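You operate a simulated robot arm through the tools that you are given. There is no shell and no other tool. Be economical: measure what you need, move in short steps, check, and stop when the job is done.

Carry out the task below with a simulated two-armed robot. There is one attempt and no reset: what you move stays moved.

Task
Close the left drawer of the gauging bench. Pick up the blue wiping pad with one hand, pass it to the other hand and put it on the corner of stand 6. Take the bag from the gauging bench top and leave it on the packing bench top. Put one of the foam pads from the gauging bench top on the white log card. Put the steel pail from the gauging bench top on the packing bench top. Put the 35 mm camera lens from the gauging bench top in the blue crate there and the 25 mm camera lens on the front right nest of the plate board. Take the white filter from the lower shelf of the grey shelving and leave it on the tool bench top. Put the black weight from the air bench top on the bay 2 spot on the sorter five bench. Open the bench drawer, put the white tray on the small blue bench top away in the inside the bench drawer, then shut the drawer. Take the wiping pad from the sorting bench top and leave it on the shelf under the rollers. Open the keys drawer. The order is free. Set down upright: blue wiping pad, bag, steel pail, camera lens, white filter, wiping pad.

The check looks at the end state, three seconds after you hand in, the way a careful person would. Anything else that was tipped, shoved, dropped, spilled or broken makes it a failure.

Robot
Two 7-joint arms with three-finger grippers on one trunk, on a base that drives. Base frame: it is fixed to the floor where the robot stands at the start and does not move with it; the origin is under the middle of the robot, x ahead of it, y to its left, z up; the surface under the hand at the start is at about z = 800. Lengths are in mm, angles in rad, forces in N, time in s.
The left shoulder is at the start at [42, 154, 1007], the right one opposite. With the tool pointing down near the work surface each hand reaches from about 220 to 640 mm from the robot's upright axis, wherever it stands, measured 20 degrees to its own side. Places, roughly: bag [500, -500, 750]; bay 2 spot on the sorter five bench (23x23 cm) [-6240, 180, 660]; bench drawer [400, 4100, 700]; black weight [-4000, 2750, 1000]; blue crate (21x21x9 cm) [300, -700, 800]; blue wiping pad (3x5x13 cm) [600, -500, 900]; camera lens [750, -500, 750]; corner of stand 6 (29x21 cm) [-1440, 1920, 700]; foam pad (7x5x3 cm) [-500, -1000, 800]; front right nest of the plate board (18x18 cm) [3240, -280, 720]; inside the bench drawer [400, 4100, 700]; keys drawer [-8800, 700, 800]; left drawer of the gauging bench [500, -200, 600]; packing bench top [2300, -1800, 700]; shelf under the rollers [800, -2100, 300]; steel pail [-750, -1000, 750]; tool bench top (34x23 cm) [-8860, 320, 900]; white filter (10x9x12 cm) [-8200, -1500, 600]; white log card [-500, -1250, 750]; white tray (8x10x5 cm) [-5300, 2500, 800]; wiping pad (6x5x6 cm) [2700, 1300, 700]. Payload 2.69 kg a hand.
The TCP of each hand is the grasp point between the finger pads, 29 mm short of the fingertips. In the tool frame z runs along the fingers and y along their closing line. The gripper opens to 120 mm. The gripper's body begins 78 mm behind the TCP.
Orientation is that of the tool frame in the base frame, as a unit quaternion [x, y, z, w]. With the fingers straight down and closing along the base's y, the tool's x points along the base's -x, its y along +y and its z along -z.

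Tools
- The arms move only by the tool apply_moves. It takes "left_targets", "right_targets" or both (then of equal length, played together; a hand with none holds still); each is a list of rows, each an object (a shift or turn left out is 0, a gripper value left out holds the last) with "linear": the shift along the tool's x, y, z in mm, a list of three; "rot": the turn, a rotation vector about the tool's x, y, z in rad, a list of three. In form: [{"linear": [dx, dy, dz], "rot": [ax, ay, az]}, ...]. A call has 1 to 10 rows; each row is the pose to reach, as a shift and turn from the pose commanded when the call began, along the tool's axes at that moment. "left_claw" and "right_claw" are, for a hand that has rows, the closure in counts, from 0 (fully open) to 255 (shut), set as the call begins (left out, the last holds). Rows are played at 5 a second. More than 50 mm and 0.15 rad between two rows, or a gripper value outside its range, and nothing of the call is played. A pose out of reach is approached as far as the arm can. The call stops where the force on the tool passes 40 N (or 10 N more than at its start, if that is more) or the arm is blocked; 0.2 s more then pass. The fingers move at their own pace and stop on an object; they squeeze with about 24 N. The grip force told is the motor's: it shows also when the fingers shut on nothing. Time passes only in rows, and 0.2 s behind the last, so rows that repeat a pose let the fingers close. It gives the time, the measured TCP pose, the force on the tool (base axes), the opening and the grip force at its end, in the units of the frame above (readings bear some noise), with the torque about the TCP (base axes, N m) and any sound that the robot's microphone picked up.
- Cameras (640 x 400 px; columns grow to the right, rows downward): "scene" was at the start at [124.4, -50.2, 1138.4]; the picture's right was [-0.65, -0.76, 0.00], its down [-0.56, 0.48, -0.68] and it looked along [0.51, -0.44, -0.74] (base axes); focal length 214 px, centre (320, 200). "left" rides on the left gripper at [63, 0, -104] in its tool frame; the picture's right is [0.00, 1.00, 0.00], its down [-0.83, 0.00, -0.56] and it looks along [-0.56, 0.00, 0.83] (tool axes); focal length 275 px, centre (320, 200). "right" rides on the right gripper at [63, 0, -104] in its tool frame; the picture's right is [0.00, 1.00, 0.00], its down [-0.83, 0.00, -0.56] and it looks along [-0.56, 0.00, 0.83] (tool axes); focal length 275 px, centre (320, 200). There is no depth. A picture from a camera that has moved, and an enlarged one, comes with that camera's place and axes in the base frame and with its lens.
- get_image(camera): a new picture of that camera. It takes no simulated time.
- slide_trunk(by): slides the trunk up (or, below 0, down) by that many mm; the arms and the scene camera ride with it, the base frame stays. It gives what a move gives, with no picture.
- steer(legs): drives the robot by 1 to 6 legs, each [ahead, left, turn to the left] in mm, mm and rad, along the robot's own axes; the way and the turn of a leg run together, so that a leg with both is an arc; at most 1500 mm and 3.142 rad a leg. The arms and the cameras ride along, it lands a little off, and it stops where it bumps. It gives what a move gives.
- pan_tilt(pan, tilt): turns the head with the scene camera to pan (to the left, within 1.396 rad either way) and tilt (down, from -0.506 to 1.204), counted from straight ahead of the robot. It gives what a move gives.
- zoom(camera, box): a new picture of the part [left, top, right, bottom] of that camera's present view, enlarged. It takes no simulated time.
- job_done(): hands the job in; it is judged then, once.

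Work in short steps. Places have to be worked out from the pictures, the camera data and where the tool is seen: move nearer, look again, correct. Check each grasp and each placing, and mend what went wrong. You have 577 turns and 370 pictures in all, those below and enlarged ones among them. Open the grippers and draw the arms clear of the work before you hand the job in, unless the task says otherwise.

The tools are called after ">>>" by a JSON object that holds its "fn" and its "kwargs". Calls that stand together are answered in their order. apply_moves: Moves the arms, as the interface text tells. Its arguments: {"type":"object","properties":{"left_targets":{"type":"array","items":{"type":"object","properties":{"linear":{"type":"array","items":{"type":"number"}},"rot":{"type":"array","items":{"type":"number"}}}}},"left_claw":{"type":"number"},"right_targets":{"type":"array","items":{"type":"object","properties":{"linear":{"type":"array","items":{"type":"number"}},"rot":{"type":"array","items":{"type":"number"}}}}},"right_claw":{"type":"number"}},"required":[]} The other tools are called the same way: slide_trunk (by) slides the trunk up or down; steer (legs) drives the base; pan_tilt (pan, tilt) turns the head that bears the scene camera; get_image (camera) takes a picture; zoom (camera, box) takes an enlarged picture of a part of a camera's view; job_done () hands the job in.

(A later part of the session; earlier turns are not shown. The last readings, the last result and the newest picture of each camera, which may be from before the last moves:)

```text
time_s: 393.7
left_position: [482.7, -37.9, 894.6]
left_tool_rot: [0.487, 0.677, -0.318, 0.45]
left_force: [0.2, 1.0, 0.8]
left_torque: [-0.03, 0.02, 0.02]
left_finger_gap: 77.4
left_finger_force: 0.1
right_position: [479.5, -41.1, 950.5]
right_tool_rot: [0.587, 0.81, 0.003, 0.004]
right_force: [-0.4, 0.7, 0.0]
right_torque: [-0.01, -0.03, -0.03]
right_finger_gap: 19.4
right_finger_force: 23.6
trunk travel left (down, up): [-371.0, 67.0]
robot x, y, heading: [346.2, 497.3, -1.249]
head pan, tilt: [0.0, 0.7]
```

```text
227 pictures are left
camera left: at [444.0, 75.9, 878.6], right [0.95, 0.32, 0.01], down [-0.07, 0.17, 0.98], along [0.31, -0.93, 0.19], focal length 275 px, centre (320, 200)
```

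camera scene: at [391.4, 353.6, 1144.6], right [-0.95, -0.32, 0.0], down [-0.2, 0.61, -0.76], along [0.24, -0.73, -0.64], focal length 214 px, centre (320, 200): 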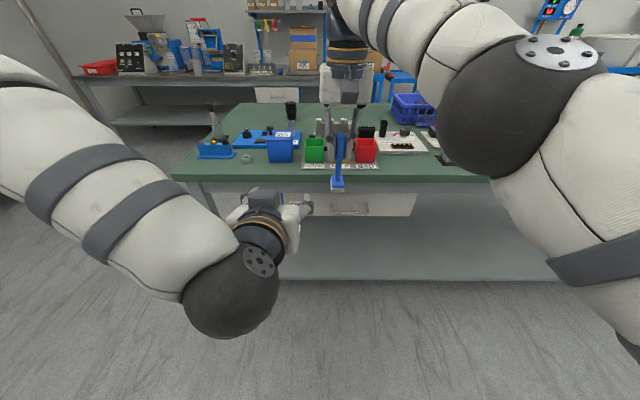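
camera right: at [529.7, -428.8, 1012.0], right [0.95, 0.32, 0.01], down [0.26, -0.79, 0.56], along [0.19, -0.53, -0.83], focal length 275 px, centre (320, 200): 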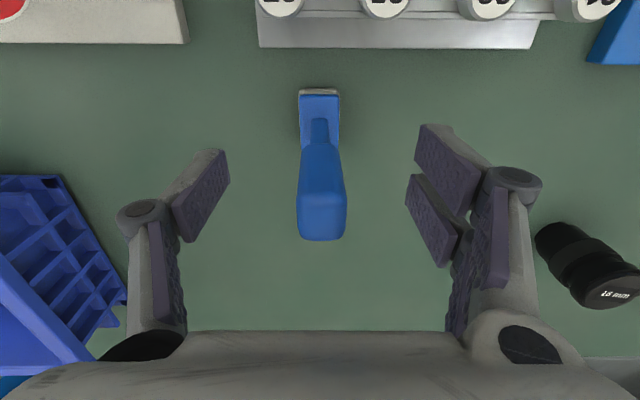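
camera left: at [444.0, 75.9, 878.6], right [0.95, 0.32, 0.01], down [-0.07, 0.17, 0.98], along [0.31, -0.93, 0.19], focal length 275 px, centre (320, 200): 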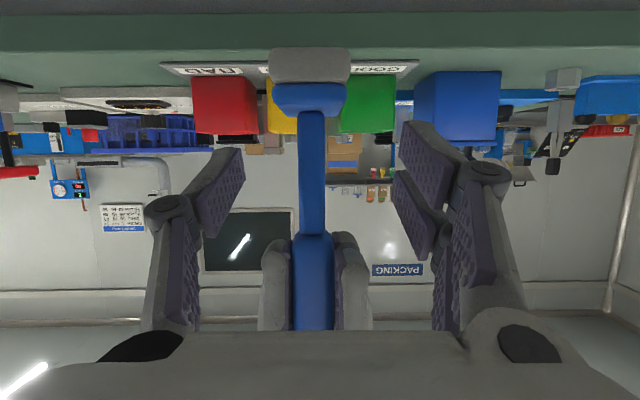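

The neck is between the left pads. I close the left hand, then release with the right.

>>> {"fn": "apply_moves", "kwargs": {"left_targets": [{"linear": [0, -3, 0]}, {"linear": [0, -3, 0]}, {"linear": [0, -3, 0]}], "left_claw": 255}}

>>> {"fn": "apply_moves", "kwargs": {"right_targets": [{}, {}], "right_claw": 140}}

>>> {"fn": "apply_moves", "kwargs": {"right_targets": [{"linear": [0, 0, -40]}, {"linear": [0, 0, -80]}, {"linear": [0, -30, -110]}, {"linear": [0, -70, -110]}, {"linear": [0, -110, -110]}]}}

>>> {"fn": "get_image", "kwargs": {"camera": "left"}}

>>> {"fn": "get_image", "kwargs": {"camera": "scene"}}

```text
time_s: 394.5
left_position: [478.7, -39.5, 893.6]
left_tool_rot: [0.487, 0.677, -0.317, 0.451]
left_force: [15.6, 2.1, -5.6]
left_torque: [-0.03, 0.75, -0.27]
left_finger_gap: 14.1
left_finger_force: 24.1
right_position: [477.8, -41.5, 951.6]
right_tool_rot: [0.588, 0.809, 0.001, 0.005]
right_force: [-17.1, -1.8, 6.8]
right_torque: [-0.08, 0.17, 0.3]
right_finger_gap: 19.8
right_finger_force: 24.0
trunk travel left (down, up): [-371.0, 67.0]
robot x, y, heading: [342.0, 499.3, -1.247]
head pan, tilt: [0.0, 0.7]
```

```text
time_s: 395.1
left_position: [477.9, -39.9, 896.4]
left_tool_rot: [0.488, 0.677, -0.318, 0.451]
left_force: [-0.1, -0.1, 0.6]
left_torque: [0.0, 0.0, 0.02]
left_finger_gap: 13.6
left_finger_force: 23.9
right_position: [478.9, -40.9, 950.3]
right_tool_rot: [0.587, 0.81, 0.002, 0.005]
right_force: [0.5, -0.4, -0.1]
right_torque: [-0.02, 0.02, 0.01]
right_finger_gap: 54.3
right_finger_force: 0.0
trunk travel left (down, up): [-371.0, 67.0]
robot x, y, heading: [340.5, 496.0, -1.252]
head pan, tilt: [0.0, 0.7]
```

```text
time_s: 396.3
left_position: [478.7, -38.2, 894.4]
left_tool_rot: [0.488, 0.678, -0.317, 0.45]
left_force: [1.1, 0.1, 0.5]
left_torque: [0.01, 0.03, -0.04]
left_finger_gap: 13.0
left_finger_force: 24.1
right_position: [397.8, -46.0, 1050.5]
right_tool_rot: [0.587, 0.81, 0.003, 0.005]
right_force: [0.9, 0.2, 0.4]
right_torque: [0.02, 0.04, 0.0]
right_finger_gap: 54.0
right_finger_force: 0.2
right hand out of reach, approached as far as the arm can: row 1, 2, 3, 4, 5
trunk travel left (down, up): [-371.0, 67.0]
robot x, y, heading: [341.5, 494.9, -1.249]
head pan, tilt: [0.0, 0.7]
```

```text
226 pictures are left
camera left: at [440.5, 75.2, 878.4], right [0.95, 0.32, 0.01], down [-0.07, 0.17, 0.98], along [0.31, -0.93, 0.19], focal length 275 px, centre (320, 200)
```

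left: 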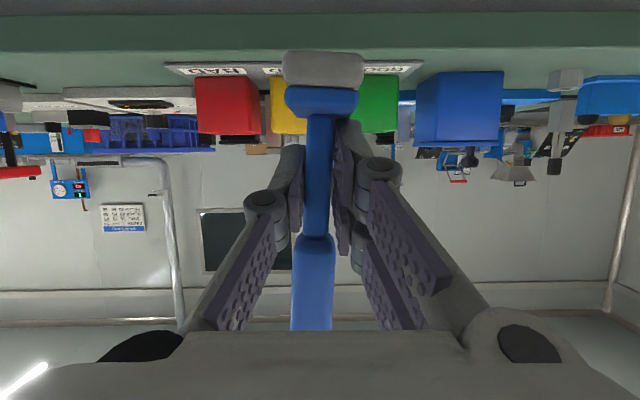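

```text
225 pictures are left
camera scene: at [392.5, 354.1, 1144.6], right [-0.95, -0.32, 0.0], down [-0.2, 0.61, -0.76], along [0.24, -0.73, -0.64], focal length 214 px, centre (320, 200)
```

scene: 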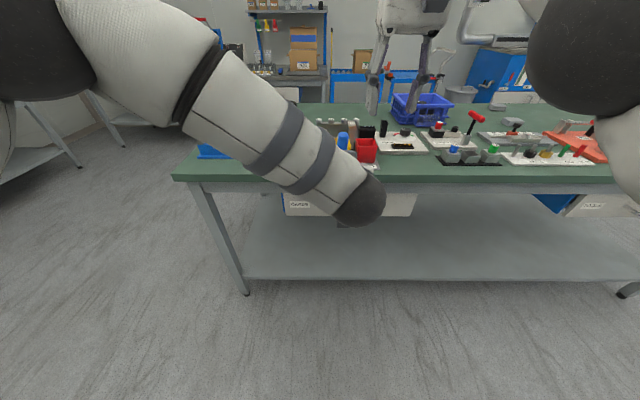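

Handover complete; left hand holds the pad upright by its neck. I turn toward stand 6 (≈[-1440,1920]) and look.

>>> {"fn": "steer", "kwargs": {"legs": [[-60, 0, 0], [0, 0, -2.63]]}}

>>> {"fn": "pan_tilt", "kwargs": {"pan": -0.35, "tilt": 0.35}}

>>> {"fn": "get_image", "kwargs": {"camera": "scene"}}

```text
time_s: 403.6
left_position: [-34.7, 971.6, 894.5]
left_tool_rot: [0.771, -0.32, -0.511, -0.206]
left_force: [0.0, 0.8, -0.6]
left_torque: [-0.03, -0.03, 0.02]
left_finger_gap: 12.7
left_finger_force: 24.1
right_position: [35.6, 1013.9, 1050.7]
right_tool_rot: [0.922, -0.386, -0.005, 0.004]
right_force: [-0.5, 0.0, -0.7]
right_torque: [-0.02, 0.0, -0.01]
right_finger_gap: 54.0
right_finger_force: 0.1
trunk travel left (down, up): [-371.0, 67.0]
robot x, y, heading: [327.4, 552.5, 2.356]
head pan, tilt: [0.0, 0.7]
```

```text
time_s: 404.4
left_position: [-36.1, 971.2, 895.2]
left_tool_rot: [0.771, -0.32, -0.511, -0.206]
left_force: [0.3, 0.3, -1.3]
left_torque: [-0.01, 0.01, -0.02]
left_finger_gap: 12.5
left_finger_force: 23.8
right_position: [35.3, 1013.9, 1049.6]
right_tool_rot: [0.922, -0.386, -0.005, 0.004]
right_force: [1.0, 0.3, -0.1]
right_torque: [0.0, -0.01, 0.03]
right_finger_gap: 54.1
right_finger_force: 0.2
trunk travel left (down, up): [-371.0, 67.0]
robot x, y, heading: [323.4, 551.7, 2.354]
head pan, tilt: [-0.351, 0.351]
```

```text
224 pictures are left
camera scene: at [239.3, 685.8, 1175.9], right [0.91, 0.42, 0.0], down [0.14, -0.31, -0.94], along [-0.39, 0.85, -0.34], focal length 214 px, centre (320, 200)
```

scene: 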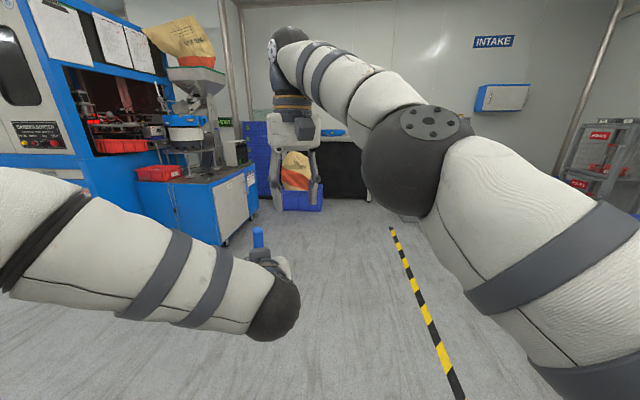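

>>> {"fn": "zoom", "kwargs": {"camera": "scene", "box": [110, 90, 280, 250]}}

```text
2.50 times, centred on (195, 170) of scene
camera zoom: at [239.3, 685.8, 1175.9], right [0.91, 0.42, 0.0], down [0.14, -0.31, -0.94], along [-0.39, 0.85, -0.34], focal length 536 px, centre (632, 275)
```

zoom: 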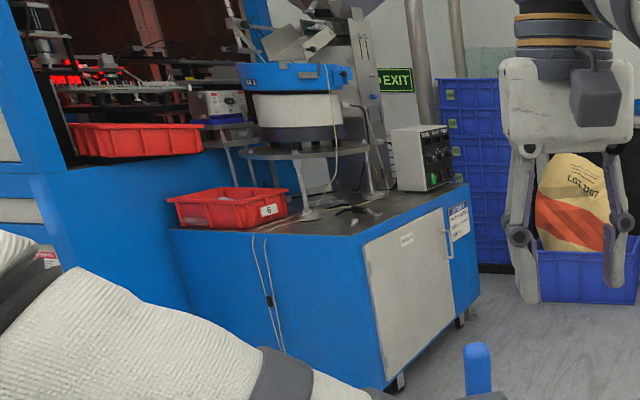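

Stand 6 is the blue cabinet with the feeder; its near corner is the free area. I drive closer and re-look.

>>> {"fn": "steer", "kwargs": {"legs": [[800, 60, 0]]}}

>>> {"fn": "pan_tilt", "kwargs": {"pan": 0.15, "tilt": 0.4}}

>>> {"fn": "get_image", "kwargs": {"camera": "scene"}}

```text
time_s: 408.8
left_position: [-664.7, 1517.6, 895.2]
left_tool_rot: [0.771, -0.32, -0.511, -0.206]
left_force: [-0.6, -0.4, -1.5]
left_torque: [0.0, 0.0, 0.03]
left_finger_gap: 12.5
left_finger_force: 24.4
right_position: [-593.0, 1561.3, 1050.5]
right_tool_rot: [0.922, -0.387, -0.005, 0.004]
right_force: [0.3, 0.3, -1.0]
right_torque: [-0.02, -0.01, 0.01]
right_finger_gap: 54.2
right_finger_force: 0.1
trunk travel left (down, up): [-371.0, 67.0]
robot x, y, heading: [-303.4, 1102.6, 2.355]
head pan, tilt: [-0.351, 0.351]
```

```text
time_s: 409.8
left_position: [-663.3, 1519.8, 893.1]
left_tool_rot: [0.77, -0.32, -0.511, -0.207]
left_force: [-0.8, 0.2, 0.0]
left_torque: [-0.03, -0.02, 0.03]
left_finger_gap: 12.4
left_finger_force: 23.8
right_position: [-593.0, 1562.7, 1050.6]
right_tool_rot: [0.922, -0.387, -0.005, 0.004]
right_force: [0.0, 0.2, 0.5]
right_torque: [0.0, -0.01, 0.0]
right_finger_gap: 54.0
right_finger_force: 0.2
trunk travel left (down, up): [-371.0, 67.0]
robot x, y, heading: [-304.7, 1104.2, 2.355]
head pan, tilt: [0.15, 0.4]
```

```text
222 pictures are left
camera scene: at [-424.7, 1204.1, 1171.4], right [0.6, 0.8, 0.0], down [0.31, -0.23, -0.92], along [-0.74, 0.55, -0.39], focal length 214 px, centre (320, 200)
```

scene: 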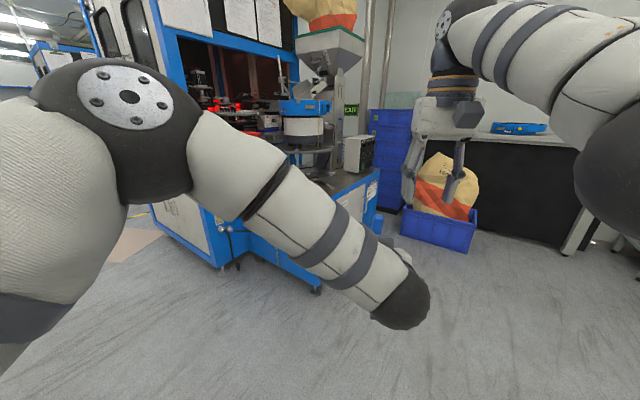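

My left arm blocks the view; I use the right hand camera.

>>> {"fn": "get_image", "kwargs": {"camera": "right"}}

>>> {"fn": "get_image", "kwargs": {"camera": "left"}}

```text
221 pictures are left
camera right: at [-547.7, 1517.9, 1153.9], right [-0.71, -0.7, 0.01], down [-0.58, 0.59, 0.56], along [-0.4, 0.39, -0.83], focal length 275 px, centre (320, 200)
```

right: 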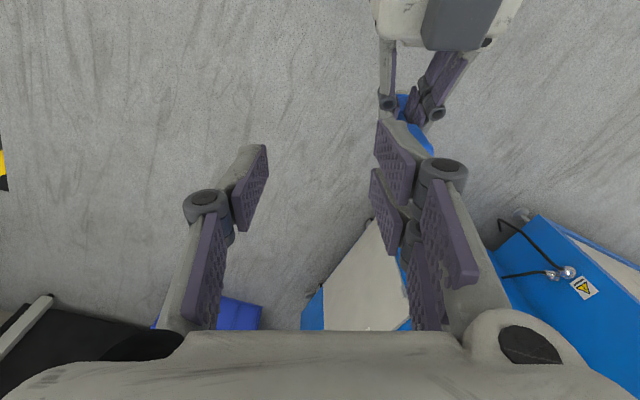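

```text
220 pictures are left
camera left: at [-577.9, 1433.8, 878.3], right [-0.71, -0.71, 0.01], down [0.14, -0.12, 0.98], along [-0.69, 0.69, 0.19], focal length 275 px, centre (320, 200)
```

left: 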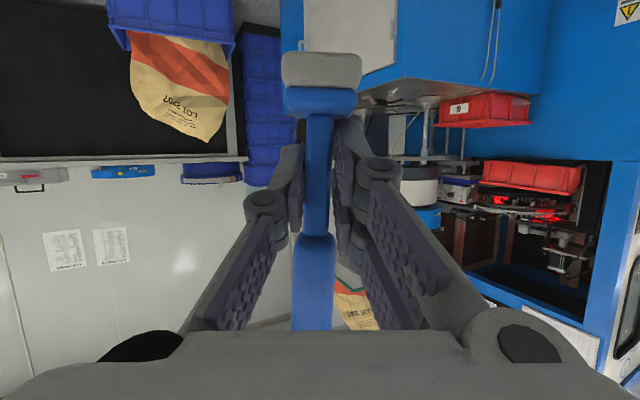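

The stand's near corner is at ≈[-1300,1843], stand aligned with the gauging bench. I turn square to it and strafe to its front.

>>> {"fn": "steer", "kwargs": {"legs": [[0, 0, -0.461], [0, 827, 0], [250, 0, 0]]}}

>>> {"fn": "pan_tilt", "kwargs": {"pan": -0.5, "tilt": 0.6}}

>>> {"fn": "get_image", "kwargs": {"camera": "scene"}}

>>> {"fn": "get_image", "kwargs": {"camera": "right"}}

```text
time_s: 419.2
left_position: [-1306.5, 1596.2, 894.2]
left_tool_rot: [0.681, -0.483, -0.452, -0.315]
left_force: [0.5, 0.1, -0.7]
left_torque: [-0.01, 0.01, -0.02]
left_finger_gap: 12.5
left_finger_force: 24.2
right_position: [-1225.4, 1604.4, 1049.6]
right_tool_rot: [0.813, -0.582, -0.004, 0.003]
right_force: [0.2, 0.2, 0.3]
right_torque: [-0.01, 0.0, -0.01]
right_finger_gap: 54.2
right_finger_force: 0.0
trunk travel left (down, up): [-371.0, 67.0]
robot x, y, heading: [-1163.1, 1060.4, 1.905]
head pan, tilt: [0.15, 0.4]
```

```text
time_s: 420.2
left_position: [-1306.2, 1595.6, 895.0]
left_tool_rot: [0.68, -0.483, -0.452, -0.315]
left_force: [0.4, 0.0, -0.3]
left_torque: [0.02, -0.01, -0.01]
left_finger_gap: 12.5
left_finger_force: 24.3
right_position: [-1224.5, 1602.9, 1050.0]
right_tool_rot: [0.814, -0.582, -0.005, 0.002]
right_force: [-0.2, 0.2, 0.0]
right_torque: [0.06, -0.02, 0.0]
right_finger_gap: 54.1
right_finger_force: 0.1
trunk travel left (down, up): [-371.0, 67.0]
robot x, y, heading: [-1164.1, 1063.9, 1.911]
head pan, tilt: [-0.499, 0.6]
```

```text
219 pictures are left
camera scene: at [-1171.4, 1213.7, 1153.2], right [0.99, -0.16, 0.0], down [-0.09, -0.56, -0.83], along [0.13, 0.81, -0.56], focal length 214 px, centre (320, 200)
```

scene: 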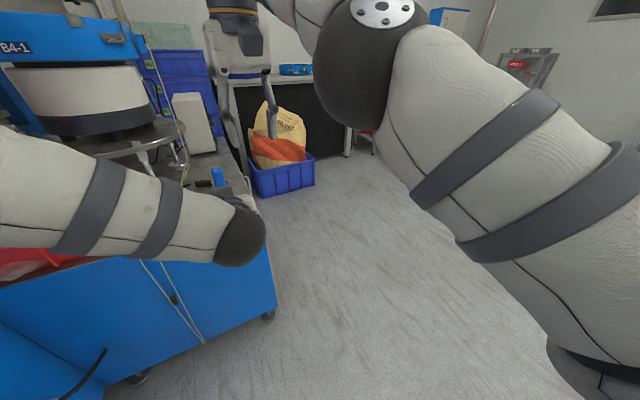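

```text
218 pictures are left
camera right: at [-1203.8, 1544.3, 1153.9], right [-0.94, -0.33, 0.01], down [-0.27, 0.78, 0.56], along [-0.19, 0.53, -0.83], focal length 275 px, centre (320, 200)
```

right: 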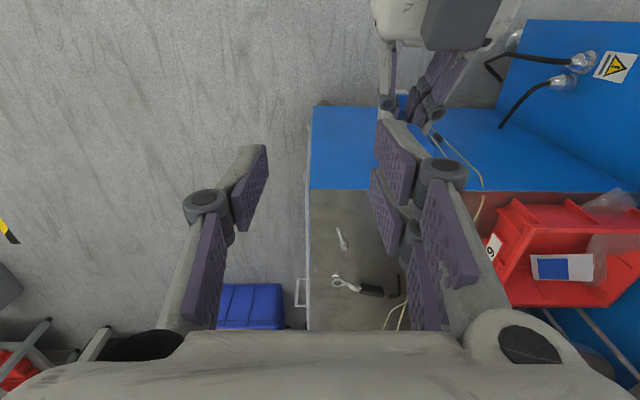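

I see the stand top: tools and bin 6, free spot at ≈[-1433,1859]. I drive in so the pad is over it.

>>> {"fn": "steer", "kwargs": {"legs": [[290, 33, 0]]}}

>>> {"fn": "get_image", "kwargs": {"camera": "right"}}

>>> {"fn": "get_image", "kwargs": {"camera": "scene"}}

```text
time_s: 422.2
left_position: [-1434.1, 1859.8, 894.9]
left_tool_rot: [0.681, -0.483, -0.452, -0.315]
left_force: [0.9, -1.2, -0.6]
left_torque: [0.0, 0.01, -0.01]
left_finger_gap: 12.8
left_finger_force: 23.7
right_position: [-1352.5, 1867.8, 1049.3]
right_tool_rot: [0.813, -0.582, -0.005, 0.002]
right_force: [-0.8, 0.0, 0.1]
right_torque: [-0.03, -0.05, 0.04]
right_finger_gap: 54.0
right_finger_force: 0.2
trunk travel left (down, up): [-371.0, 67.0]
robot x, y, heading: [-1290.9, 1325.6, 1.908]
head pan, tilt: [-0.499, 0.6]
```

```text
217 pictures are left
camera right: at [-1332.2, 1809.0, 1153.7], right [-0.94, -0.33, 0.01], down [-0.27, 0.78, 0.56], along [-0.19, 0.53, -0.83], focal length 275 px, centre (320, 200)
```

right: 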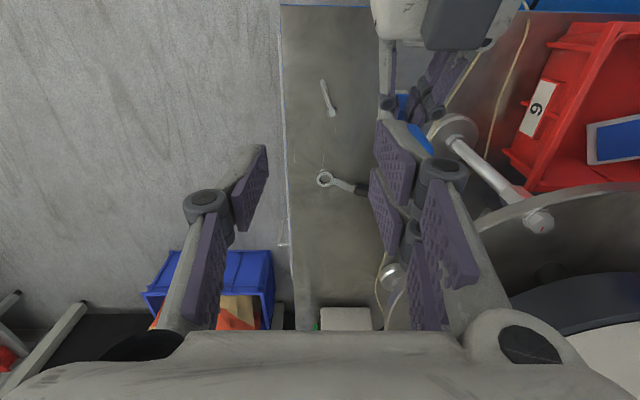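

```text
216 pictures are left
camera scene: at [-1299.3, 1478.5, 1153.1], right [0.99, -0.16, 0.0], down [-0.09, -0.56, -0.82], along [0.13, 0.81, -0.57], focal length 214 px, centre (320, 200)
```

scene: 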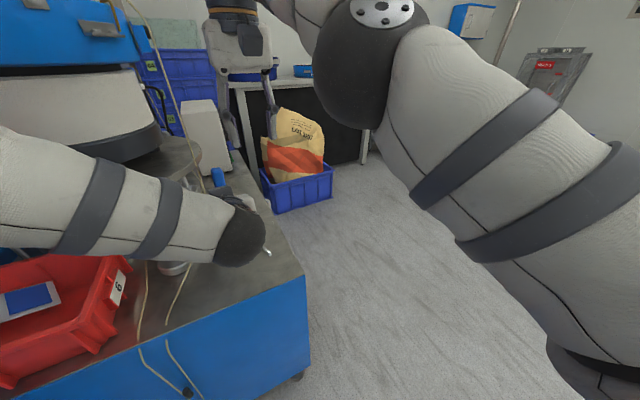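

The nadir is a clear patch beside the wrench. I lower the left hand.

>>> {"fn": "apply_moves", "kwargs": {"left_targets": [{"linear": [37, 0, 16]}, {"linear": [74, -1, 31]}, {"linear": [105, -1, 45]}]}}

>>> {"fn": "get_image", "kwargs": {"camera": "left"}}

>>> {"fn": "get_image", "kwargs": {"camera": "right"}}

```text
time_s: 423.0
left_position: [-1434.6, 1860.3, 782.4]
left_tool_rot: [0.681, -0.482, -0.453, -0.314]
left_force: [0.0, 0.4, -0.7]
left_torque: [0.01, 0.0, 0.06]
left_finger_gap: 12.6
left_finger_force: 24.3
right_position: [-1354.3, 1867.0, 1049.7]
right_tool_rot: [0.813, -0.582, -0.005, 0.003]
right_force: [-0.3, 0.9, 0.9]
right_torque: [-0.02, 0.0, 0.02]
right_finger_gap: 54.0
right_finger_force: 0.1
trunk travel left (down, up): [-371.0, 67.0]
robot x, y, heading: [-1292.1, 1328.3, 1.91]
head pan, tilt: [-0.499, 0.6]
```

```text
215 pictures are left
camera left: at [-1394.8, 1746.1, 764.9], right [-0.94, -0.34, 0.01], down [0.07, -0.17, 0.98], along [-0.33, 0.93, 0.19], focal length 275 px, centre (320, 200)
```

left: 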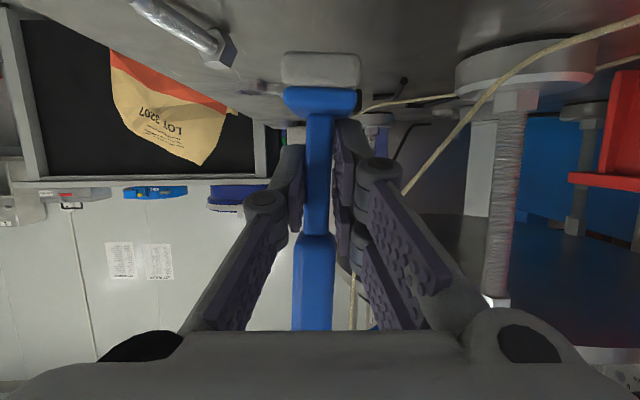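

```text
214 pictures are left
camera right: at [-1332.0, 1808.8, 1153.7], right [-0.94, -0.33, 0.01], down [-0.27, 0.78, 0.56], along [-0.19, 0.53, -0.83], focal length 275 px, centre (320, 200)
```

right: 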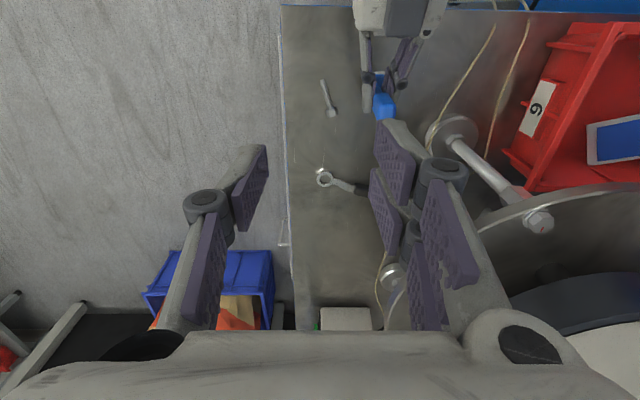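

Lowering the last ~35 mm gently until contact.

>>> {"fn": "apply_moves", "kwargs": {"left_targets": [{"linear": [8, 0, 3]}, {"linear": [16, 0, 7]}, {"linear": [24, 0, 10]}, {"linear": [30, 0, 13]}]}}

>>> {"fn": "apply_moves", "kwargs": {"left_targets": [{"linear": [4, 0, 1.6]}, {"linear": [8, 0, 3.2]}, {"linear": [12, 0, 5]}]}}

```text
time_s: 424.0
left_position: [-1436.0, 1859.9, 753.6]
left_tool_rot: [0.678, -0.481, -0.456, -0.317]
left_force: [0.7, -1.0, 16.2]
left_torque: [-0.18, -0.3, -0.04]
left_finger_gap: 12.6
left_finger_force: 24.0
right_position: [-1353.1, 1866.0, 1050.4]
right_tool_rot: [0.814, -0.581, -0.006, 0.001]
right_force: [-0.3, 0.1, -0.3]
right_torque: [-0.03, -0.04, 0.01]
right_finger_gap: 54.1
right_finger_force: 0.1
trunk travel left (down, up): [-371.0, 67.0]
robot x, y, heading: [-1293.4, 1327.9, 1.91]
head pan, tilt: [-0.499, 0.6]
```

```text
time_s: 424.6
left_position: [-1436.5, 1863.5, 750.8]
left_tool_rot: [0.677, -0.477, -0.46, -0.32]
left_force: [0.7, -1.9, 19.0]
left_torque: [-0.17, -0.4, -0.09]
left_finger_gap: 12.7
left_finger_force: 23.9
right_position: [-1354.6, 1866.2, 1051.0]
right_tool_rot: [0.813, -0.582, -0.006, 0.002]
right_force: [-0.1, 0.1, -0.7]
right_torque: [0.02, 0.01, 0.0]
right_finger_gap: 54.2
right_finger_force: 0.1
trunk travel left (down, up): [-371.0, 67.0]
robot x, y, heading: [-1292.6, 1328.7, 1.906]
head pan, tilt: [-0.499, 0.6]
stopped in row 2 (left hand): the force on the tool passed its limit at 43 N (the readings are from after the stop); the commanded pose is now the measured one
```

Contact. I ease up 3 mm, open to ~45 mm, and check it stands before retreating.

>>> {"fn": "apply_moves", "kwargs": {"left_targets": [{"linear": [-3, 0, -1]}]}}

>>> {"fn": "apply_moves", "kwargs": {"left_targets": [{}, {}, {}], "left_claw": 155}}

>>> {"fn": "get_image", "kwargs": {"camera": "left"}}

```text
time_s: 425.0
left_position: [-1437.8, 1862.7, 750.7]
left_tool_rot: [0.678, -0.478, -0.459, -0.319]
left_force: [-0.7, 4.2, 10.9]
left_torque: [0.4, -0.08, 0.06]
left_finger_gap: 12.8
left_finger_force: 24.4
right_position: [-1353.2, 1867.6, 1049.3]
right_tool_rot: [0.814, -0.581, -0.005, 0.003]
right_force: [0.5, 0.2, -0.4]
right_torque: [-0.01, -0.02, -0.02]
right_finger_gap: 53.9
right_finger_force: 0.1
trunk travel left (down, up): [-371.0, 67.0]
robot x, y, heading: [-1289.8, 1324.4, 1.905]
head pan, tilt: [-0.499, 0.6]
```

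```text
time_s: 425.8
left_position: [-1436.6, 1861.6, 749.4]
left_tool_rot: [0.678, -0.48, -0.457, -0.319]
left_force: [0.6, -0.3, 3.7]
left_torque: [0.0, 0.11, 0.0]
left_finger_gap: 48.9
left_finger_force: 0.1
right_position: [-1353.3, 1866.6, 1050.8]
right_tool_rot: [0.814, -0.581, -0.005, 0.003]
right_force: [1.0, -0.7, 0.0]
right_torque: [0.01, -0.01, 0.02]
right_finger_gap: 54.0
right_finger_force: 0.1
trunk travel left (down, up): [-371.0, 67.0]
robot x, y, heading: [-1291.0, 1326.7, 1.906]
head pan, tilt: [-0.499, 0.6]
```

```text
213 pictures are left
camera left: at [-1396.3, 1748.1, 731.6], right [-0.94, -0.34, 0.01], down [0.08, -0.18, 0.98], along [-0.33, 0.92, 0.2], focal length 275 px, centre (320, 200)
```

left: 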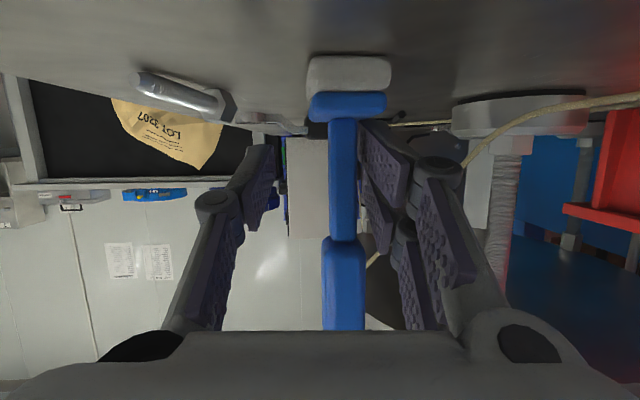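

Pad stands. I centre on the neck, then retreat straight back.

>>> {"fn": "apply_moves", "kwargs": {"left_targets": [{"linear": [-3, 8, -1]}, {"linear": [-2, 8, -12]}, {"linear": [5, 8, -35]}, {"linear": [20, 8, -75]}, {"linear": [35, 8, -110]}]}}

>>> {"fn": "steer", "kwargs": {"legs": [[-300, 0, 0]]}}

>>> {"fn": "get_image", "kwargs": {"camera": "right"}}

>>> {"fn": "get_image", "kwargs": {"camera": "left"}}

```text
time_s: 427.0
left_position: [-1412.6, 1754.1, 757.8]
left_tool_rot: [0.682, -0.474, -0.459, -0.315]
left_force: [-0.6, -1.1, 0.1]
left_torque: [0.02, -0.01, 0.01]
left_finger_gap: 47.1
left_finger_force: 0.0
right_position: [-1354.7, 1866.9, 1049.5]
right_tool_rot: [0.814, -0.581, -0.006, 0.003]
right_force: [0.1, -0.5, 0.6]
right_torque: [-0.03, 0.0, -0.01]
right_finger_gap: 54.3
right_finger_force: 0.0
trunk travel left (down, up): [-371.0, 67.0]
robot x, y, heading: [-1290.9, 1326.2, 1.909]
head pan, tilt: [-0.499, 0.6]
```

```text
time_s: 429.0
left_position: [-1317.6, 1480.9, 760.1]
left_tool_rot: [0.683, -0.472, -0.46, -0.316]
left_force: [0.2, 0.1, -0.8]
left_torque: [0.03, 0.01, -0.04]
left_finger_gap: 47.0
left_finger_force: 0.1
right_position: [-1259.6, 1594.1, 1050.5]
right_tool_rot: [0.815, -0.58, -0.007, 0.002]
right_force: [1.0, -0.4, -0.1]
right_torque: [-0.01, 0.07, -0.01]
right_finger_gap: 53.9
right_finger_force: 0.1
trunk travel left (down, up): [-371.0, 67.0]
robot x, y, heading: [-1194.6, 1054.1, 1.912]
head pan, tilt: [-0.499, 0.6]
```

```text
212 pictures are left
camera right: at [-1237.6, 1535.2, 1154.2], right [-0.94, -0.33, 0.01], down [-0.27, 0.78, 0.56], along [-0.19, 0.53, -0.83], focal length 275 px, centre (320, 200)
```

right: 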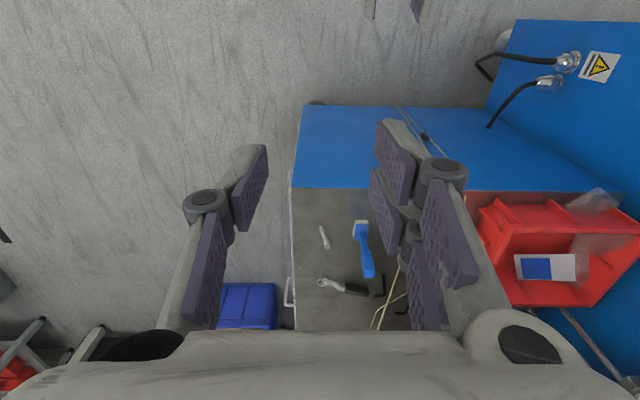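

```text
211 pictures are left
camera left: at [-1274.9, 1368.4, 742.0], right [-0.94, -0.35, 0.01], down [0.08, -0.19, 0.98], along [-0.35, 0.92, 0.2], focal length 275 px, centre (320, 200)
```

left: 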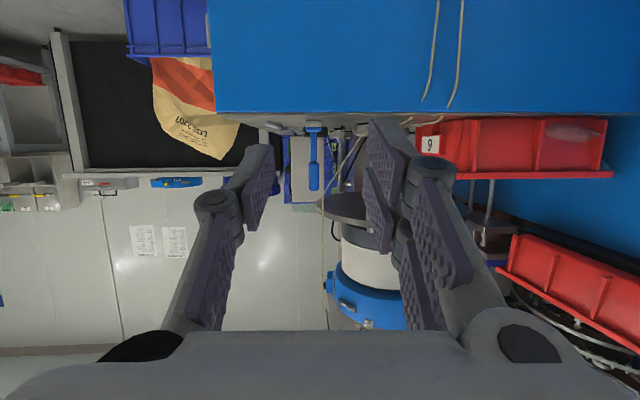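

Pad stands upright on stand 6. I restore the left hand pose, then head for the air bench (≈[-4000,2750]).

>>> {"fn": "apply_moves", "kwargs": {"left_targets": [{"linear": [-20, 15, -8], "rot": [0, 0.13, 0]}, {"linear": [-40, 30, -16], "rot": [0, 0.26, 0]}, {"linear": [-60, 45, -25], "rot": [0, 0.39, 0]}, {"linear": [-80, 60, -34], "rot": [0, 0.52, 0]}, {"linear": [-100, 75, -43], "rot": [0, 0.65, 0]}, {"linear": [-120, 90, -51], "rot": [0, 0.78, 0]}, {"linear": [-140, 105, -60], "rot": [0, 0.91, 0]}, {"linear": [-160, 120, -68], "rot": [0, 1.04, 0]}, {"linear": [-180, 135, -77], "rot": [0, 1.16, 0]}, {"linear": [-200, 150, -85], "rot": [0, 1.17, 0]}], "left_claw": 0}}

>>> {"fn": "apply_moves", "kwargs": {"right_targets": [{"linear": [35, -15, 0]}, {"linear": [70, -30, 0]}, {"linear": [105, -45, 0]}, {"linear": [140, -60, 0]}], "right_claw": 0}}

>>> {"fn": "pan_tilt", "kwargs": {"pan": 1.3, "tilt": 0.2}}

>>> {"fn": "get_image", "kwargs": {"camera": "scene"}}

```text
time_s: 431.2
left_position: [-1454.5, 1425.7, 979.1]
left_tool_rot: [0.823, -0.568, -0.006, -0.002]
left_force: [-0.6, 0.1, 0.4]
left_torque: [0.01, -0.02, 0.03]
left_finger_gap: 119.9
left_finger_force: 0.1
right_position: [-1259.8, 1593.5, 1050.0]
right_tool_rot: [0.815, -0.58, -0.005, 0.002]
right_force: [-0.1, 1.1, 0.1]
right_torque: [-0.02, -0.02, -0.03]
right_finger_gap: 54.0
right_finger_force: 0.0
trunk travel left (down, up): [-371.0, 67.0]
robot x, y, heading: [-1196.9, 1057.3, 1.911]
head pan, tilt: [-0.499, 0.6]
```

```text
time_s: 432.2
left_position: [-1454.3, 1425.9, 978.4]
left_tool_rot: [0.823, -0.567, -0.006, -0.004]
left_force: [0.2, 0.2, -0.7]
left_torque: [-0.02, -0.01, 0.02]
left_finger_gap: 120.0
left_finger_force: 0.0
right_position: [-1157.7, 1481.9, 1049.7]
right_tool_rot: [0.815, -0.58, -0.006, 0.002]
right_force: [-0.7, -1.0, -0.1]
right_torque: [0.0, 0.02, 0.03]
right_finger_gap: 120.3
right_finger_force: 0.2
trunk travel left (down, up): [-371.0, 67.0]
robot x, y, heading: [-1196.6, 1053.8, 1.909]
head pan, tilt: [-0.499, 0.6]
```

```text
time_s: 434.0
left_position: [-1454.3, 1426.2, 978.0]
left_tool_rot: [0.823, -0.568, -0.006, -0.003]
left_force: [0.8, 1.4, -1.0]
left_torque: [-0.04, -0.03, 0.0]
left_finger_gap: 119.8
left_finger_force: 0.0
right_position: [-1158.6, 1483.7, 1049.5]
right_tool_rot: [0.815, -0.579, -0.005, 0.002]
right_force: [-0.3, 1.3, 0.6]
right_torque: [0.01, 0.01, 0.01]
right_finger_gap: 120.0
right_finger_force: 0.1
trunk travel left (down, up): [-371.0, 67.0]
robot x, y, heading: [-1199.6, 1051.7, 1.909]
head pan, tilt: [1.3, 0.201]
```

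```text
210 pictures are left
camera scene: at [-1310.9, 1111.7, 1190.0], right [-0.07, 1.0, 0.0], down [0.2, 0.01, -0.98], along [-0.98, -0.07, -0.2], focal length 214 px, centre (320, 200)
```

scene: 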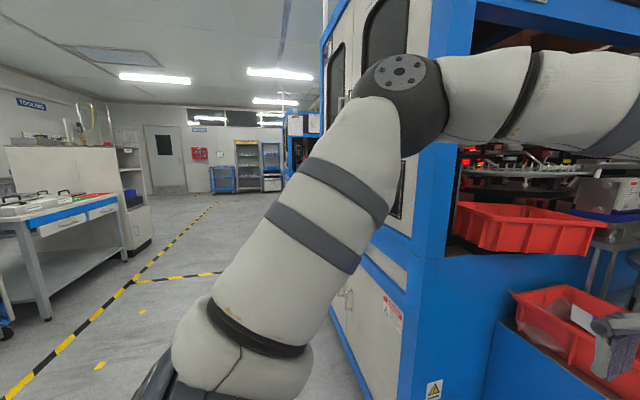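

I turn to face along the aisle (−s direction) and drive past the machine.

>>> {"fn": "steer", "kwargs": {"legs": [[-150, 0, 0], [0, 0, 1.56], [1400, 0, 0]]}}

>>> {"fn": "pan_tilt", "kwargs": {"pan": -0.6, "tilt": 0.25}}

>>> {"fn": "get_image", "kwargs": {"camera": "scene"}}

```text
time_s: 445.6
left_position: [-2857.5, 265.9, 978.4]
left_tool_rot: [0.987, 0.158, -0.006, 0.001]
left_force: [-0.5, -0.7, 0.1]
left_torque: [0.01, -0.01, 0.0]
left_finger_gap: 120.0
left_finger_force: 0.1
right_position: [-2901.7, 565.1, 1049.5]
right_tool_rot: [0.989, 0.145, -0.002, 0.006]
right_force: [0.6, -0.3, -0.8]
right_torque: [-0.01, -0.01, 0.01]
right_finger_gap: 120.1
right_finger_force: 0.0
trunk travel left (down, up): [-371.0, 67.0]
robot x, y, heading: [-2474.1, 510.8, -2.847]
head pan, tilt: [1.3, 0.201]
```

```text
time_s: 447.5
left_position: [-2857.4, 266.1, 978.1]
left_tool_rot: [0.987, 0.159, -0.007, 0.001]
left_force: [0.4, -0.2, 0.3]
left_torque: [0.0, 0.04, 0.03]
left_finger_gap: 119.9
left_finger_force: 0.0
right_position: [-2902.5, 565.4, 1050.2]
right_tool_rot: [0.989, 0.145, -0.002, 0.006]
right_force: [-0.8, -1.2, 0.5]
right_torque: [-0.01, 0.03, -0.01]
right_finger_gap: 119.9
right_finger_force: 0.1
trunk travel left (down, up): [-371.0, 67.0]
robot x, y, heading: [-2472.4, 506.4, -2.846]
head pan, tilt: [-0.6, 0.25]
```

```text
209 pictures are left
camera scene: at [-2626.5, 518.3, 1185.4], right [0.3, 0.95, 0.0], down [0.24, -0.07, -0.97], along [-0.92, 0.29, -0.25], focal length 214 px, centre (320, 200)
```

scene: 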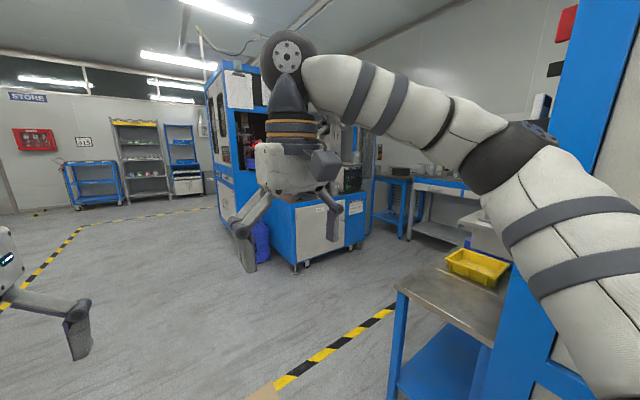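

The air bench should be in the alley to the right beyond this machine. I advance and turn to face it.

>>> {"fn": "steer", "kwargs": {"legs": [[1150, 0, 0], [0, 0, -1.543]]}}

>>> {"fn": "pan_tilt", "kwargs": {"pan": 0.0, "tilt": 0.3}}

>>> {"fn": "get_image", "kwargs": {"camera": "scene"}}

```text
time_s: 457.1
left_position: [-3837.3, 543.9, 977.7]
left_tool_rot: [0.82, -0.572, -0.007, -0.004]
left_force: [-0.5, -0.1, 0.1]
left_torque: [-0.03, -0.02, -0.01]
left_finger_gap: 119.8
left_finger_force: 0.1
right_position: [-3538.9, 597.6, 1051.1]
right_tool_rot: [0.812, -0.584, -0.005, 0.003]
right_force: [0.8, 0.2, 0.9]
right_torque: [-0.02, -0.01, 0.02]
right_finger_gap: 119.8
right_finger_force: 0.1
trunk travel left (down, up): [-371.0, 67.0]
robot x, y, heading: [-3580.8, 170.2, 1.903]
head pan, tilt: [-0.6, 0.25]
```

```text
time_s: 458.1
left_position: [-3836.7, 543.9, 978.3]
left_tool_rot: [0.82, -0.572, -0.005, -0.003]
left_force: [0.0, 0.4, 0.2]
left_torque: [0.0, -0.01, 0.0]
left_finger_gap: 120.0
left_finger_force: 0.0
right_position: [-3539.8, 597.0, 1050.2]
right_tool_rot: [0.812, -0.584, -0.005, 0.002]
right_force: [-0.6, 0.3, -0.4]
right_torque: [0.01, -0.01, -0.03]
right_finger_gap: 120.1
right_finger_force: 0.1
trunk travel left (down, up): [-371.0, 67.0]
robot x, y, heading: [-3586.0, 166.9, 1.897]
head pan, tilt: [0.0, 0.3]
```

```text
208 pictures are left
camera scene: at [-3633.0, 321.7, 1180.7], right [0.95, 0.32, 0.0], down [0.1, -0.28, -0.96], along [-0.31, 0.9, -0.3], focal length 214 px, centre (320, 200)
```

scene: 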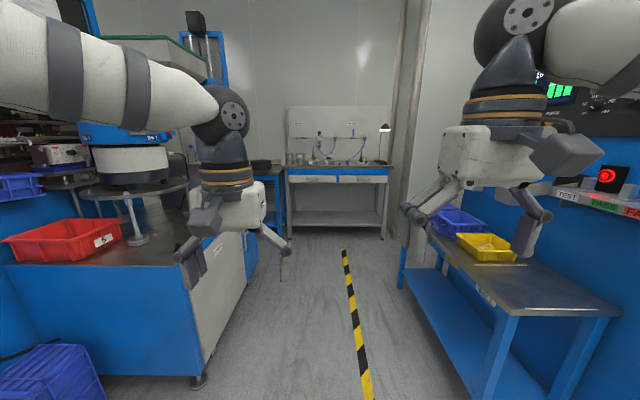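

The air bench is at the end of the alley. I drive in 1300 mm along the middle.

>>> {"fn": "steer", "kwargs": {"legs": [[700, 0, 0], [600, 0, 0]]}}

>>> {"fn": "pan_tilt", "kwargs": {"pan": 0.0, "tilt": 0.4}}

>>> {"fn": "get_image", "kwargs": {"camera": "scene"}}

>>> {"fn": "zoom", "kwargs": {"camera": "scene", "box": [230, 80, 430, 220]}}

```text
time_s: 464.9
left_position: [-4247.0, 1772.5, 976.8]
left_tool_rot: [0.818, -0.575, -0.006, -0.004]
left_force: [0.4, 0.3, -0.9]
left_torque: [-0.01, 0.02, 0.0]
left_finger_gap: 119.9
left_finger_force: 0.0
right_position: [-3950.7, 1823.7, 1049.1]
right_tool_rot: [0.809, -0.587, -0.004, 0.001]
right_force: [0.0, 0.3, 0.1]
right_torque: [-0.05, 0.0, 0.0]
right_finger_gap: 120.1
right_finger_force: 0.0
trunk travel left (down, up): [-371.0, 67.0]
robot x, y, heading: [-3995.4, 1399.5, 1.896]
head pan, tilt: [0.0, 0.3]
```

```text
time_s: 465.6
left_position: [-4249.1, 1771.8, 978.2]
left_tool_rot: [0.817, -0.576, -0.007, -0.003]
left_force: [-0.2, 0.0, 1.0]
left_torque: [0.0, 0.01, -0.01]
left_finger_gap: 119.8
left_finger_force: 0.1
right_position: [-3949.6, 1825.2, 1049.4]
right_tool_rot: [0.809, -0.587, -0.004, 0.002]
right_force: [-0.4, -0.4, 0.5]
right_torque: [0.0, -0.03, -0.03]
right_finger_gap: 119.9
right_finger_force: 0.0
trunk travel left (down, up): [-371.0, 67.0]
robot x, y, heading: [-3992.9, 1398.8, 1.896]
head pan, tilt: [0.0, 0.4]
```

```text
207 pictures are left
camera scene: at [-4045.5, 1548.6, 1171.5], right [0.95, 0.32, 0.0], down [0.12, -0.37, -0.92], along [-0.29, 0.87, -0.39], focal length 214 px, centre (320, 200)
```

scene: 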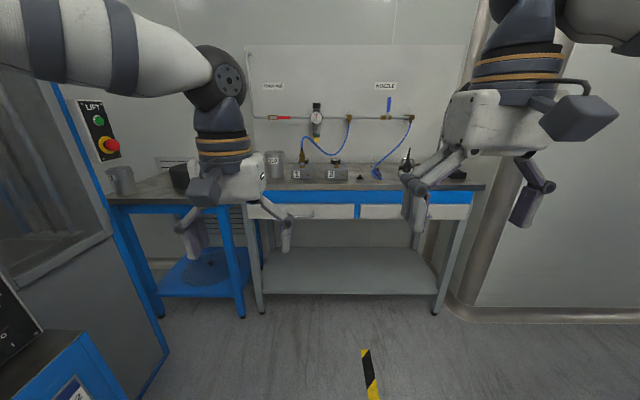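

```text
2.86 times, centred on (330, 150) of scene
camera zoom: at [-4045.5, 1548.6, 1171.5], right [0.95, 0.32, 0.0], down [0.12, -0.37, -0.92], along [-0.29, 0.87, -0.39], focal length 613 px, centre (291, 343)
```

zoom: 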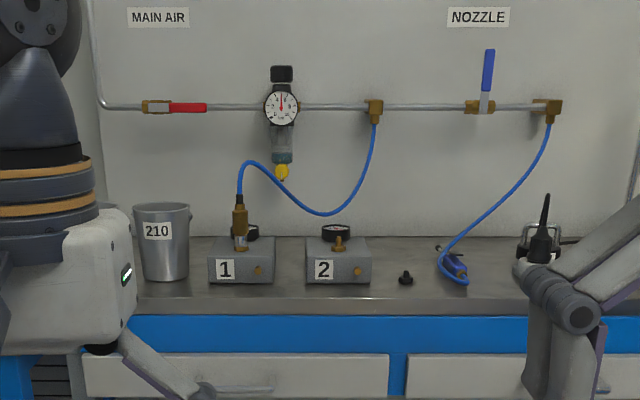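

The weight may be hidden by my right hand. I raise/shift the right hand outward and drive nearer.

>>> {"fn": "apply_moves", "kwargs": {"right_targets": [{"linear": [0, -40, 0]}, {"linear": [0, -80, 0]}, {"linear": [0, -120, 0]}]}}

>>> {"fn": "steer", "kwargs": {"legs": [[400, 0, 0]]}}

>>> {"fn": "pan_tilt", "kwargs": {"pan": -0.15, "tilt": 0.5}}

>>> {"fn": "get_image", "kwargs": {"camera": "scene"}}

```text
time_s: 466.4
left_position: [-4248.0, 1773.0, 977.2]
left_tool_rot: [0.818, -0.575, -0.006, -0.004]
left_force: [0.3, 0.7, 0.3]
left_torque: [0.01, 0.02, 0.02]
left_finger_gap: 120.2
left_finger_force: 0.1
right_position: [-3833.7, 1863.7, 1048.2]
right_tool_rot: [0.809, -0.587, -0.006, 0.003]
right_force: [0.3, 0.1, 0.3]
right_torque: [0.0, 0.01, 0.03]
right_finger_gap: 119.7
right_finger_force: 0.0
trunk travel left (down, up): [-371.0, 67.0]
robot x, y, heading: [-3995.3, 1397.8, 1.888]
head pan, tilt: [0.0, 0.4]
```

```text
time_s: 468.9
left_position: [-4376.2, 2149.4, 977.3]
left_tool_rot: [0.819, -0.573, -0.005, -0.003]
left_force: [-0.9, 0.4, -0.2]
left_torque: [-0.05, 0.0, 0.02]
left_finger_gap: 120.1
left_finger_force: 0.2
right_position: [-3963.6, 2243.5, 1047.8]
right_tool_rot: [0.81, -0.586, -0.005, 0.002]
right_force: [1.0, -0.4, -0.4]
right_torque: [-0.05, -0.02, 0.04]
right_finger_gap: 120.2
right_finger_force: 0.1
trunk travel left (down, up): [-371.0, 67.0]
robot x, y, heading: [-4124.5, 1773.4, 1.893]
head pan, tilt: [0.0, 0.4]
```

```text
time_s: 469.6
left_position: [-4376.3, 2148.9, 977.4]
left_tool_rot: [0.819, -0.574, -0.006, -0.003]
left_force: [0.5, 0.1, 0.3]
left_torque: [-0.03, 0.01, 0.02]
left_finger_gap: 120.2
left_finger_force: 0.0
right_position: [-3964.4, 2241.8, 1048.8]
right_tool_rot: [0.81, -0.586, -0.004, 0.002]
right_force: [0.5, -0.2, 0.1]
right_torque: [0.01, 0.01, -0.03]
right_finger_gap: 120.1
right_finger_force: 0.1
trunk travel left (down, up): [-371.0, 67.0]
robot x, y, heading: [-4121.7, 1772.9, 1.891]
head pan, tilt: [-0.15, 0.499]
```

```text
205 pictures are left
camera scene: at [-4159.1, 1927.7, 1162.3], right [0.98, 0.18, 0.0], down [0.08, -0.47, -0.88], along [-0.15, 0.86, -0.48], focal length 214 px, centre (320, 200)
```

scene: 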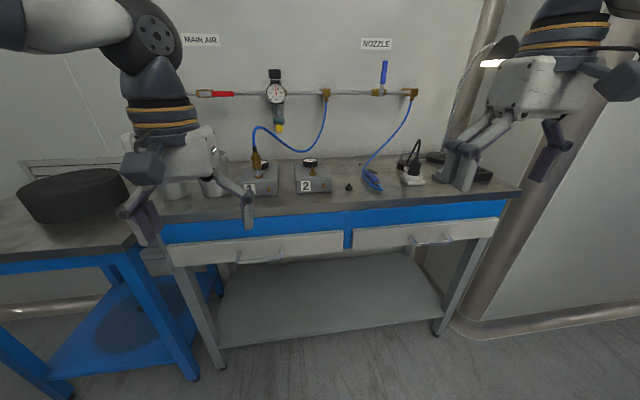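

>>> {"fn": "zoom", "kwargs": {"camera": "scene", "box": [330, 120, 510, 220]}}

>>> {"fn": "zoom", "kwargs": {"camera": "scene", "box": [130, 120, 370, 220]}}

```text
3.56 times, centred on (420, 170) of scene
camera zoom: at [-4159.1, 1927.7, 1162.3], right [0.98, 0.18, 0.0], down [0.08, -0.47, -0.88], along [-0.15, 0.86, -0.48], focal length 763 px, centre (-36, 307)
```

zoom: 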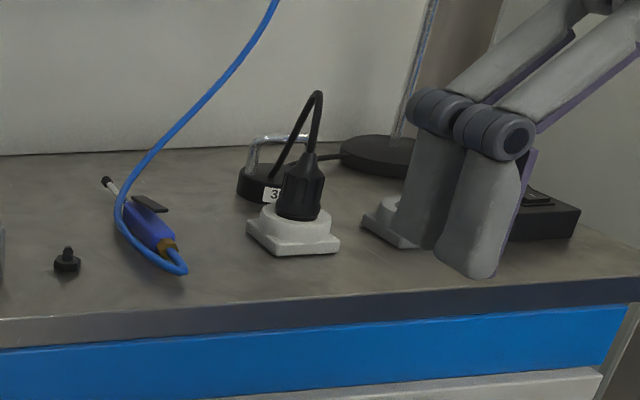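

```text
2.67 times, centred on (250, 170) of scene
camera zoom: at [-4159.1, 1927.7, 1162.3], right [0.98, 0.18, 0.0], down [0.08, -0.47, -0.88], along [-0.15, 0.86, -0.48], focal length 572 px, centre (507, 280)
```

zoom: 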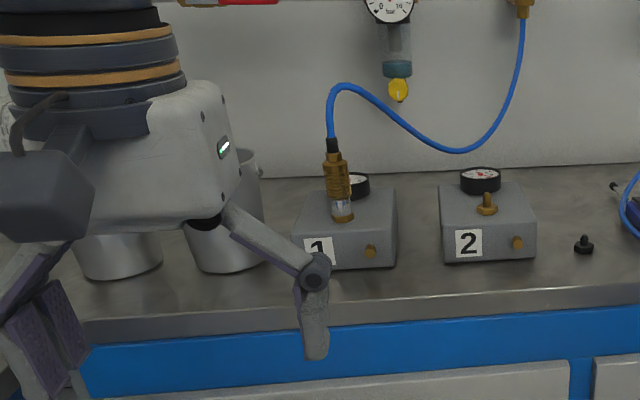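

The black cylinder with a metal handle (label 3) behind the plug is the weight, ≈[-3980,2750]. I bring the right hand back in and drive to face it.

>>> {"fn": "apply_moves", "kwargs": {"right_targets": [{"linear": [0, 40, 0]}, {"linear": [0, 80, 0]}, {"linear": [0, 120, 0]}]}}

>>> {"fn": "steer", "kwargs": {"legs": [[0, -280, 0], [330, 0, 0]]}}

>>> {"fn": "get_image", "kwargs": {"camera": "right"}}

>>> {"fn": "get_image", "kwargs": {"camera": "scene"}}

```text
time_s: 470.4
left_position: [-4376.0, 2149.6, 977.1]
left_tool_rot: [0.819, -0.574, -0.005, -0.002]
left_force: [-0.3, 0.5, 0.2]
left_torque: [-0.01, -0.01, 0.0]
left_finger_gap: 120.1
left_finger_force: 0.1
right_position: [-4081.0, 2204.3, 1050.0]
right_tool_rot: [0.81, -0.586, -0.005, 0.001]
right_force: [-0.6, 0.1, -0.5]
right_torque: [0.01, -0.01, 0.01]
right_finger_gap: 120.0
right_finger_force: 0.1
trunk travel left (down, up): [-371.0, 67.0]
robot x, y, heading: [-4124.3, 1777.3, 1.897]
head pan, tilt: [-0.15, 0.499]
```

```text
time_s: 474.9
left_position: [-4219.3, 2551.8, 978.5]
left_tool_rot: [0.819, -0.574, -0.005, -0.003]
left_force: [0.7, 0.1, 0.0]
left_torque: [-0.02, 0.01, 0.0]
left_finger_gap: 120.0
left_finger_force: 0.0
right_position: [-3923.1, 2607.2, 1048.9]
right_tool_rot: [0.811, -0.585, -0.005, 0.002]
right_force: [-0.6, -0.4, 0.6]
right_torque: [0.0, 0.01, 0.01]
right_finger_gap: 120.1
right_finger_force: 0.2
trunk travel left (down, up): [-371.0, 67.0]
robot x, y, heading: [-3967.1, 2176.3, 1.893]
head pan, tilt: [-0.15, 0.499]
```

```text
202 pictures are left
camera right: at [-3901.9, 2548.2, 1153.7], right [-0.95, -0.32, 0.01], down [-0.26, 0.79, 0.56], along [-0.19, 0.53, -0.83], focal length 275 px, centre (320, 200)
```

right: 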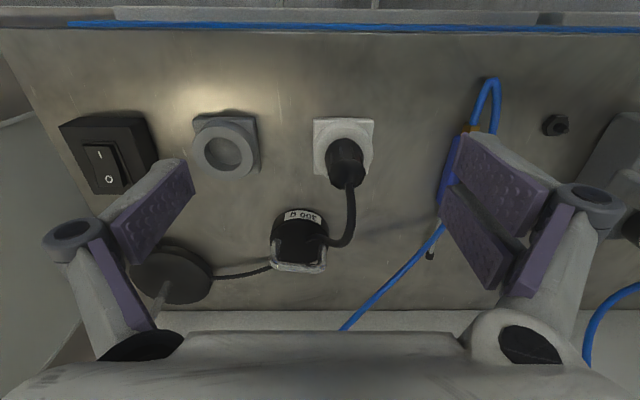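

```text
201 pictures are left
camera scene: at [-4002.5, 2330.8, 1162.2], right [0.98, 0.17, 0.0], down [0.08, -0.47, -0.88], along [-0.15, 0.86, -0.48], focal length 214 px, centre (320, 200)
```

scene: 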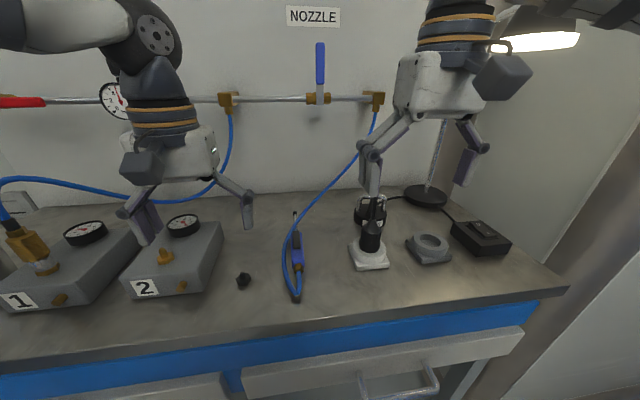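

>>> {"fn": "zoom", "kwargs": {"camera": "right", "box": [230, 160, 400, 290]}}

```text
3.08 times, centred on (315, 225) of right
camera zoom: at [-3901.9, 2548.2, 1153.7], right [-0.95, -0.32, 0.01], down [-0.26, 0.79, 0.56], along [-0.19, 0.53, -0.83], focal length 847 px, centre (335, 123)
```

zoom: 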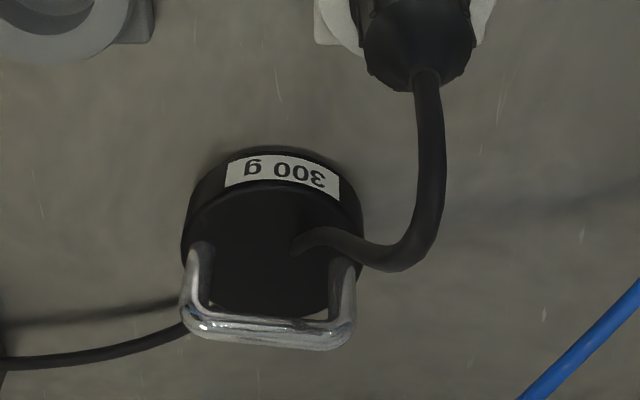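

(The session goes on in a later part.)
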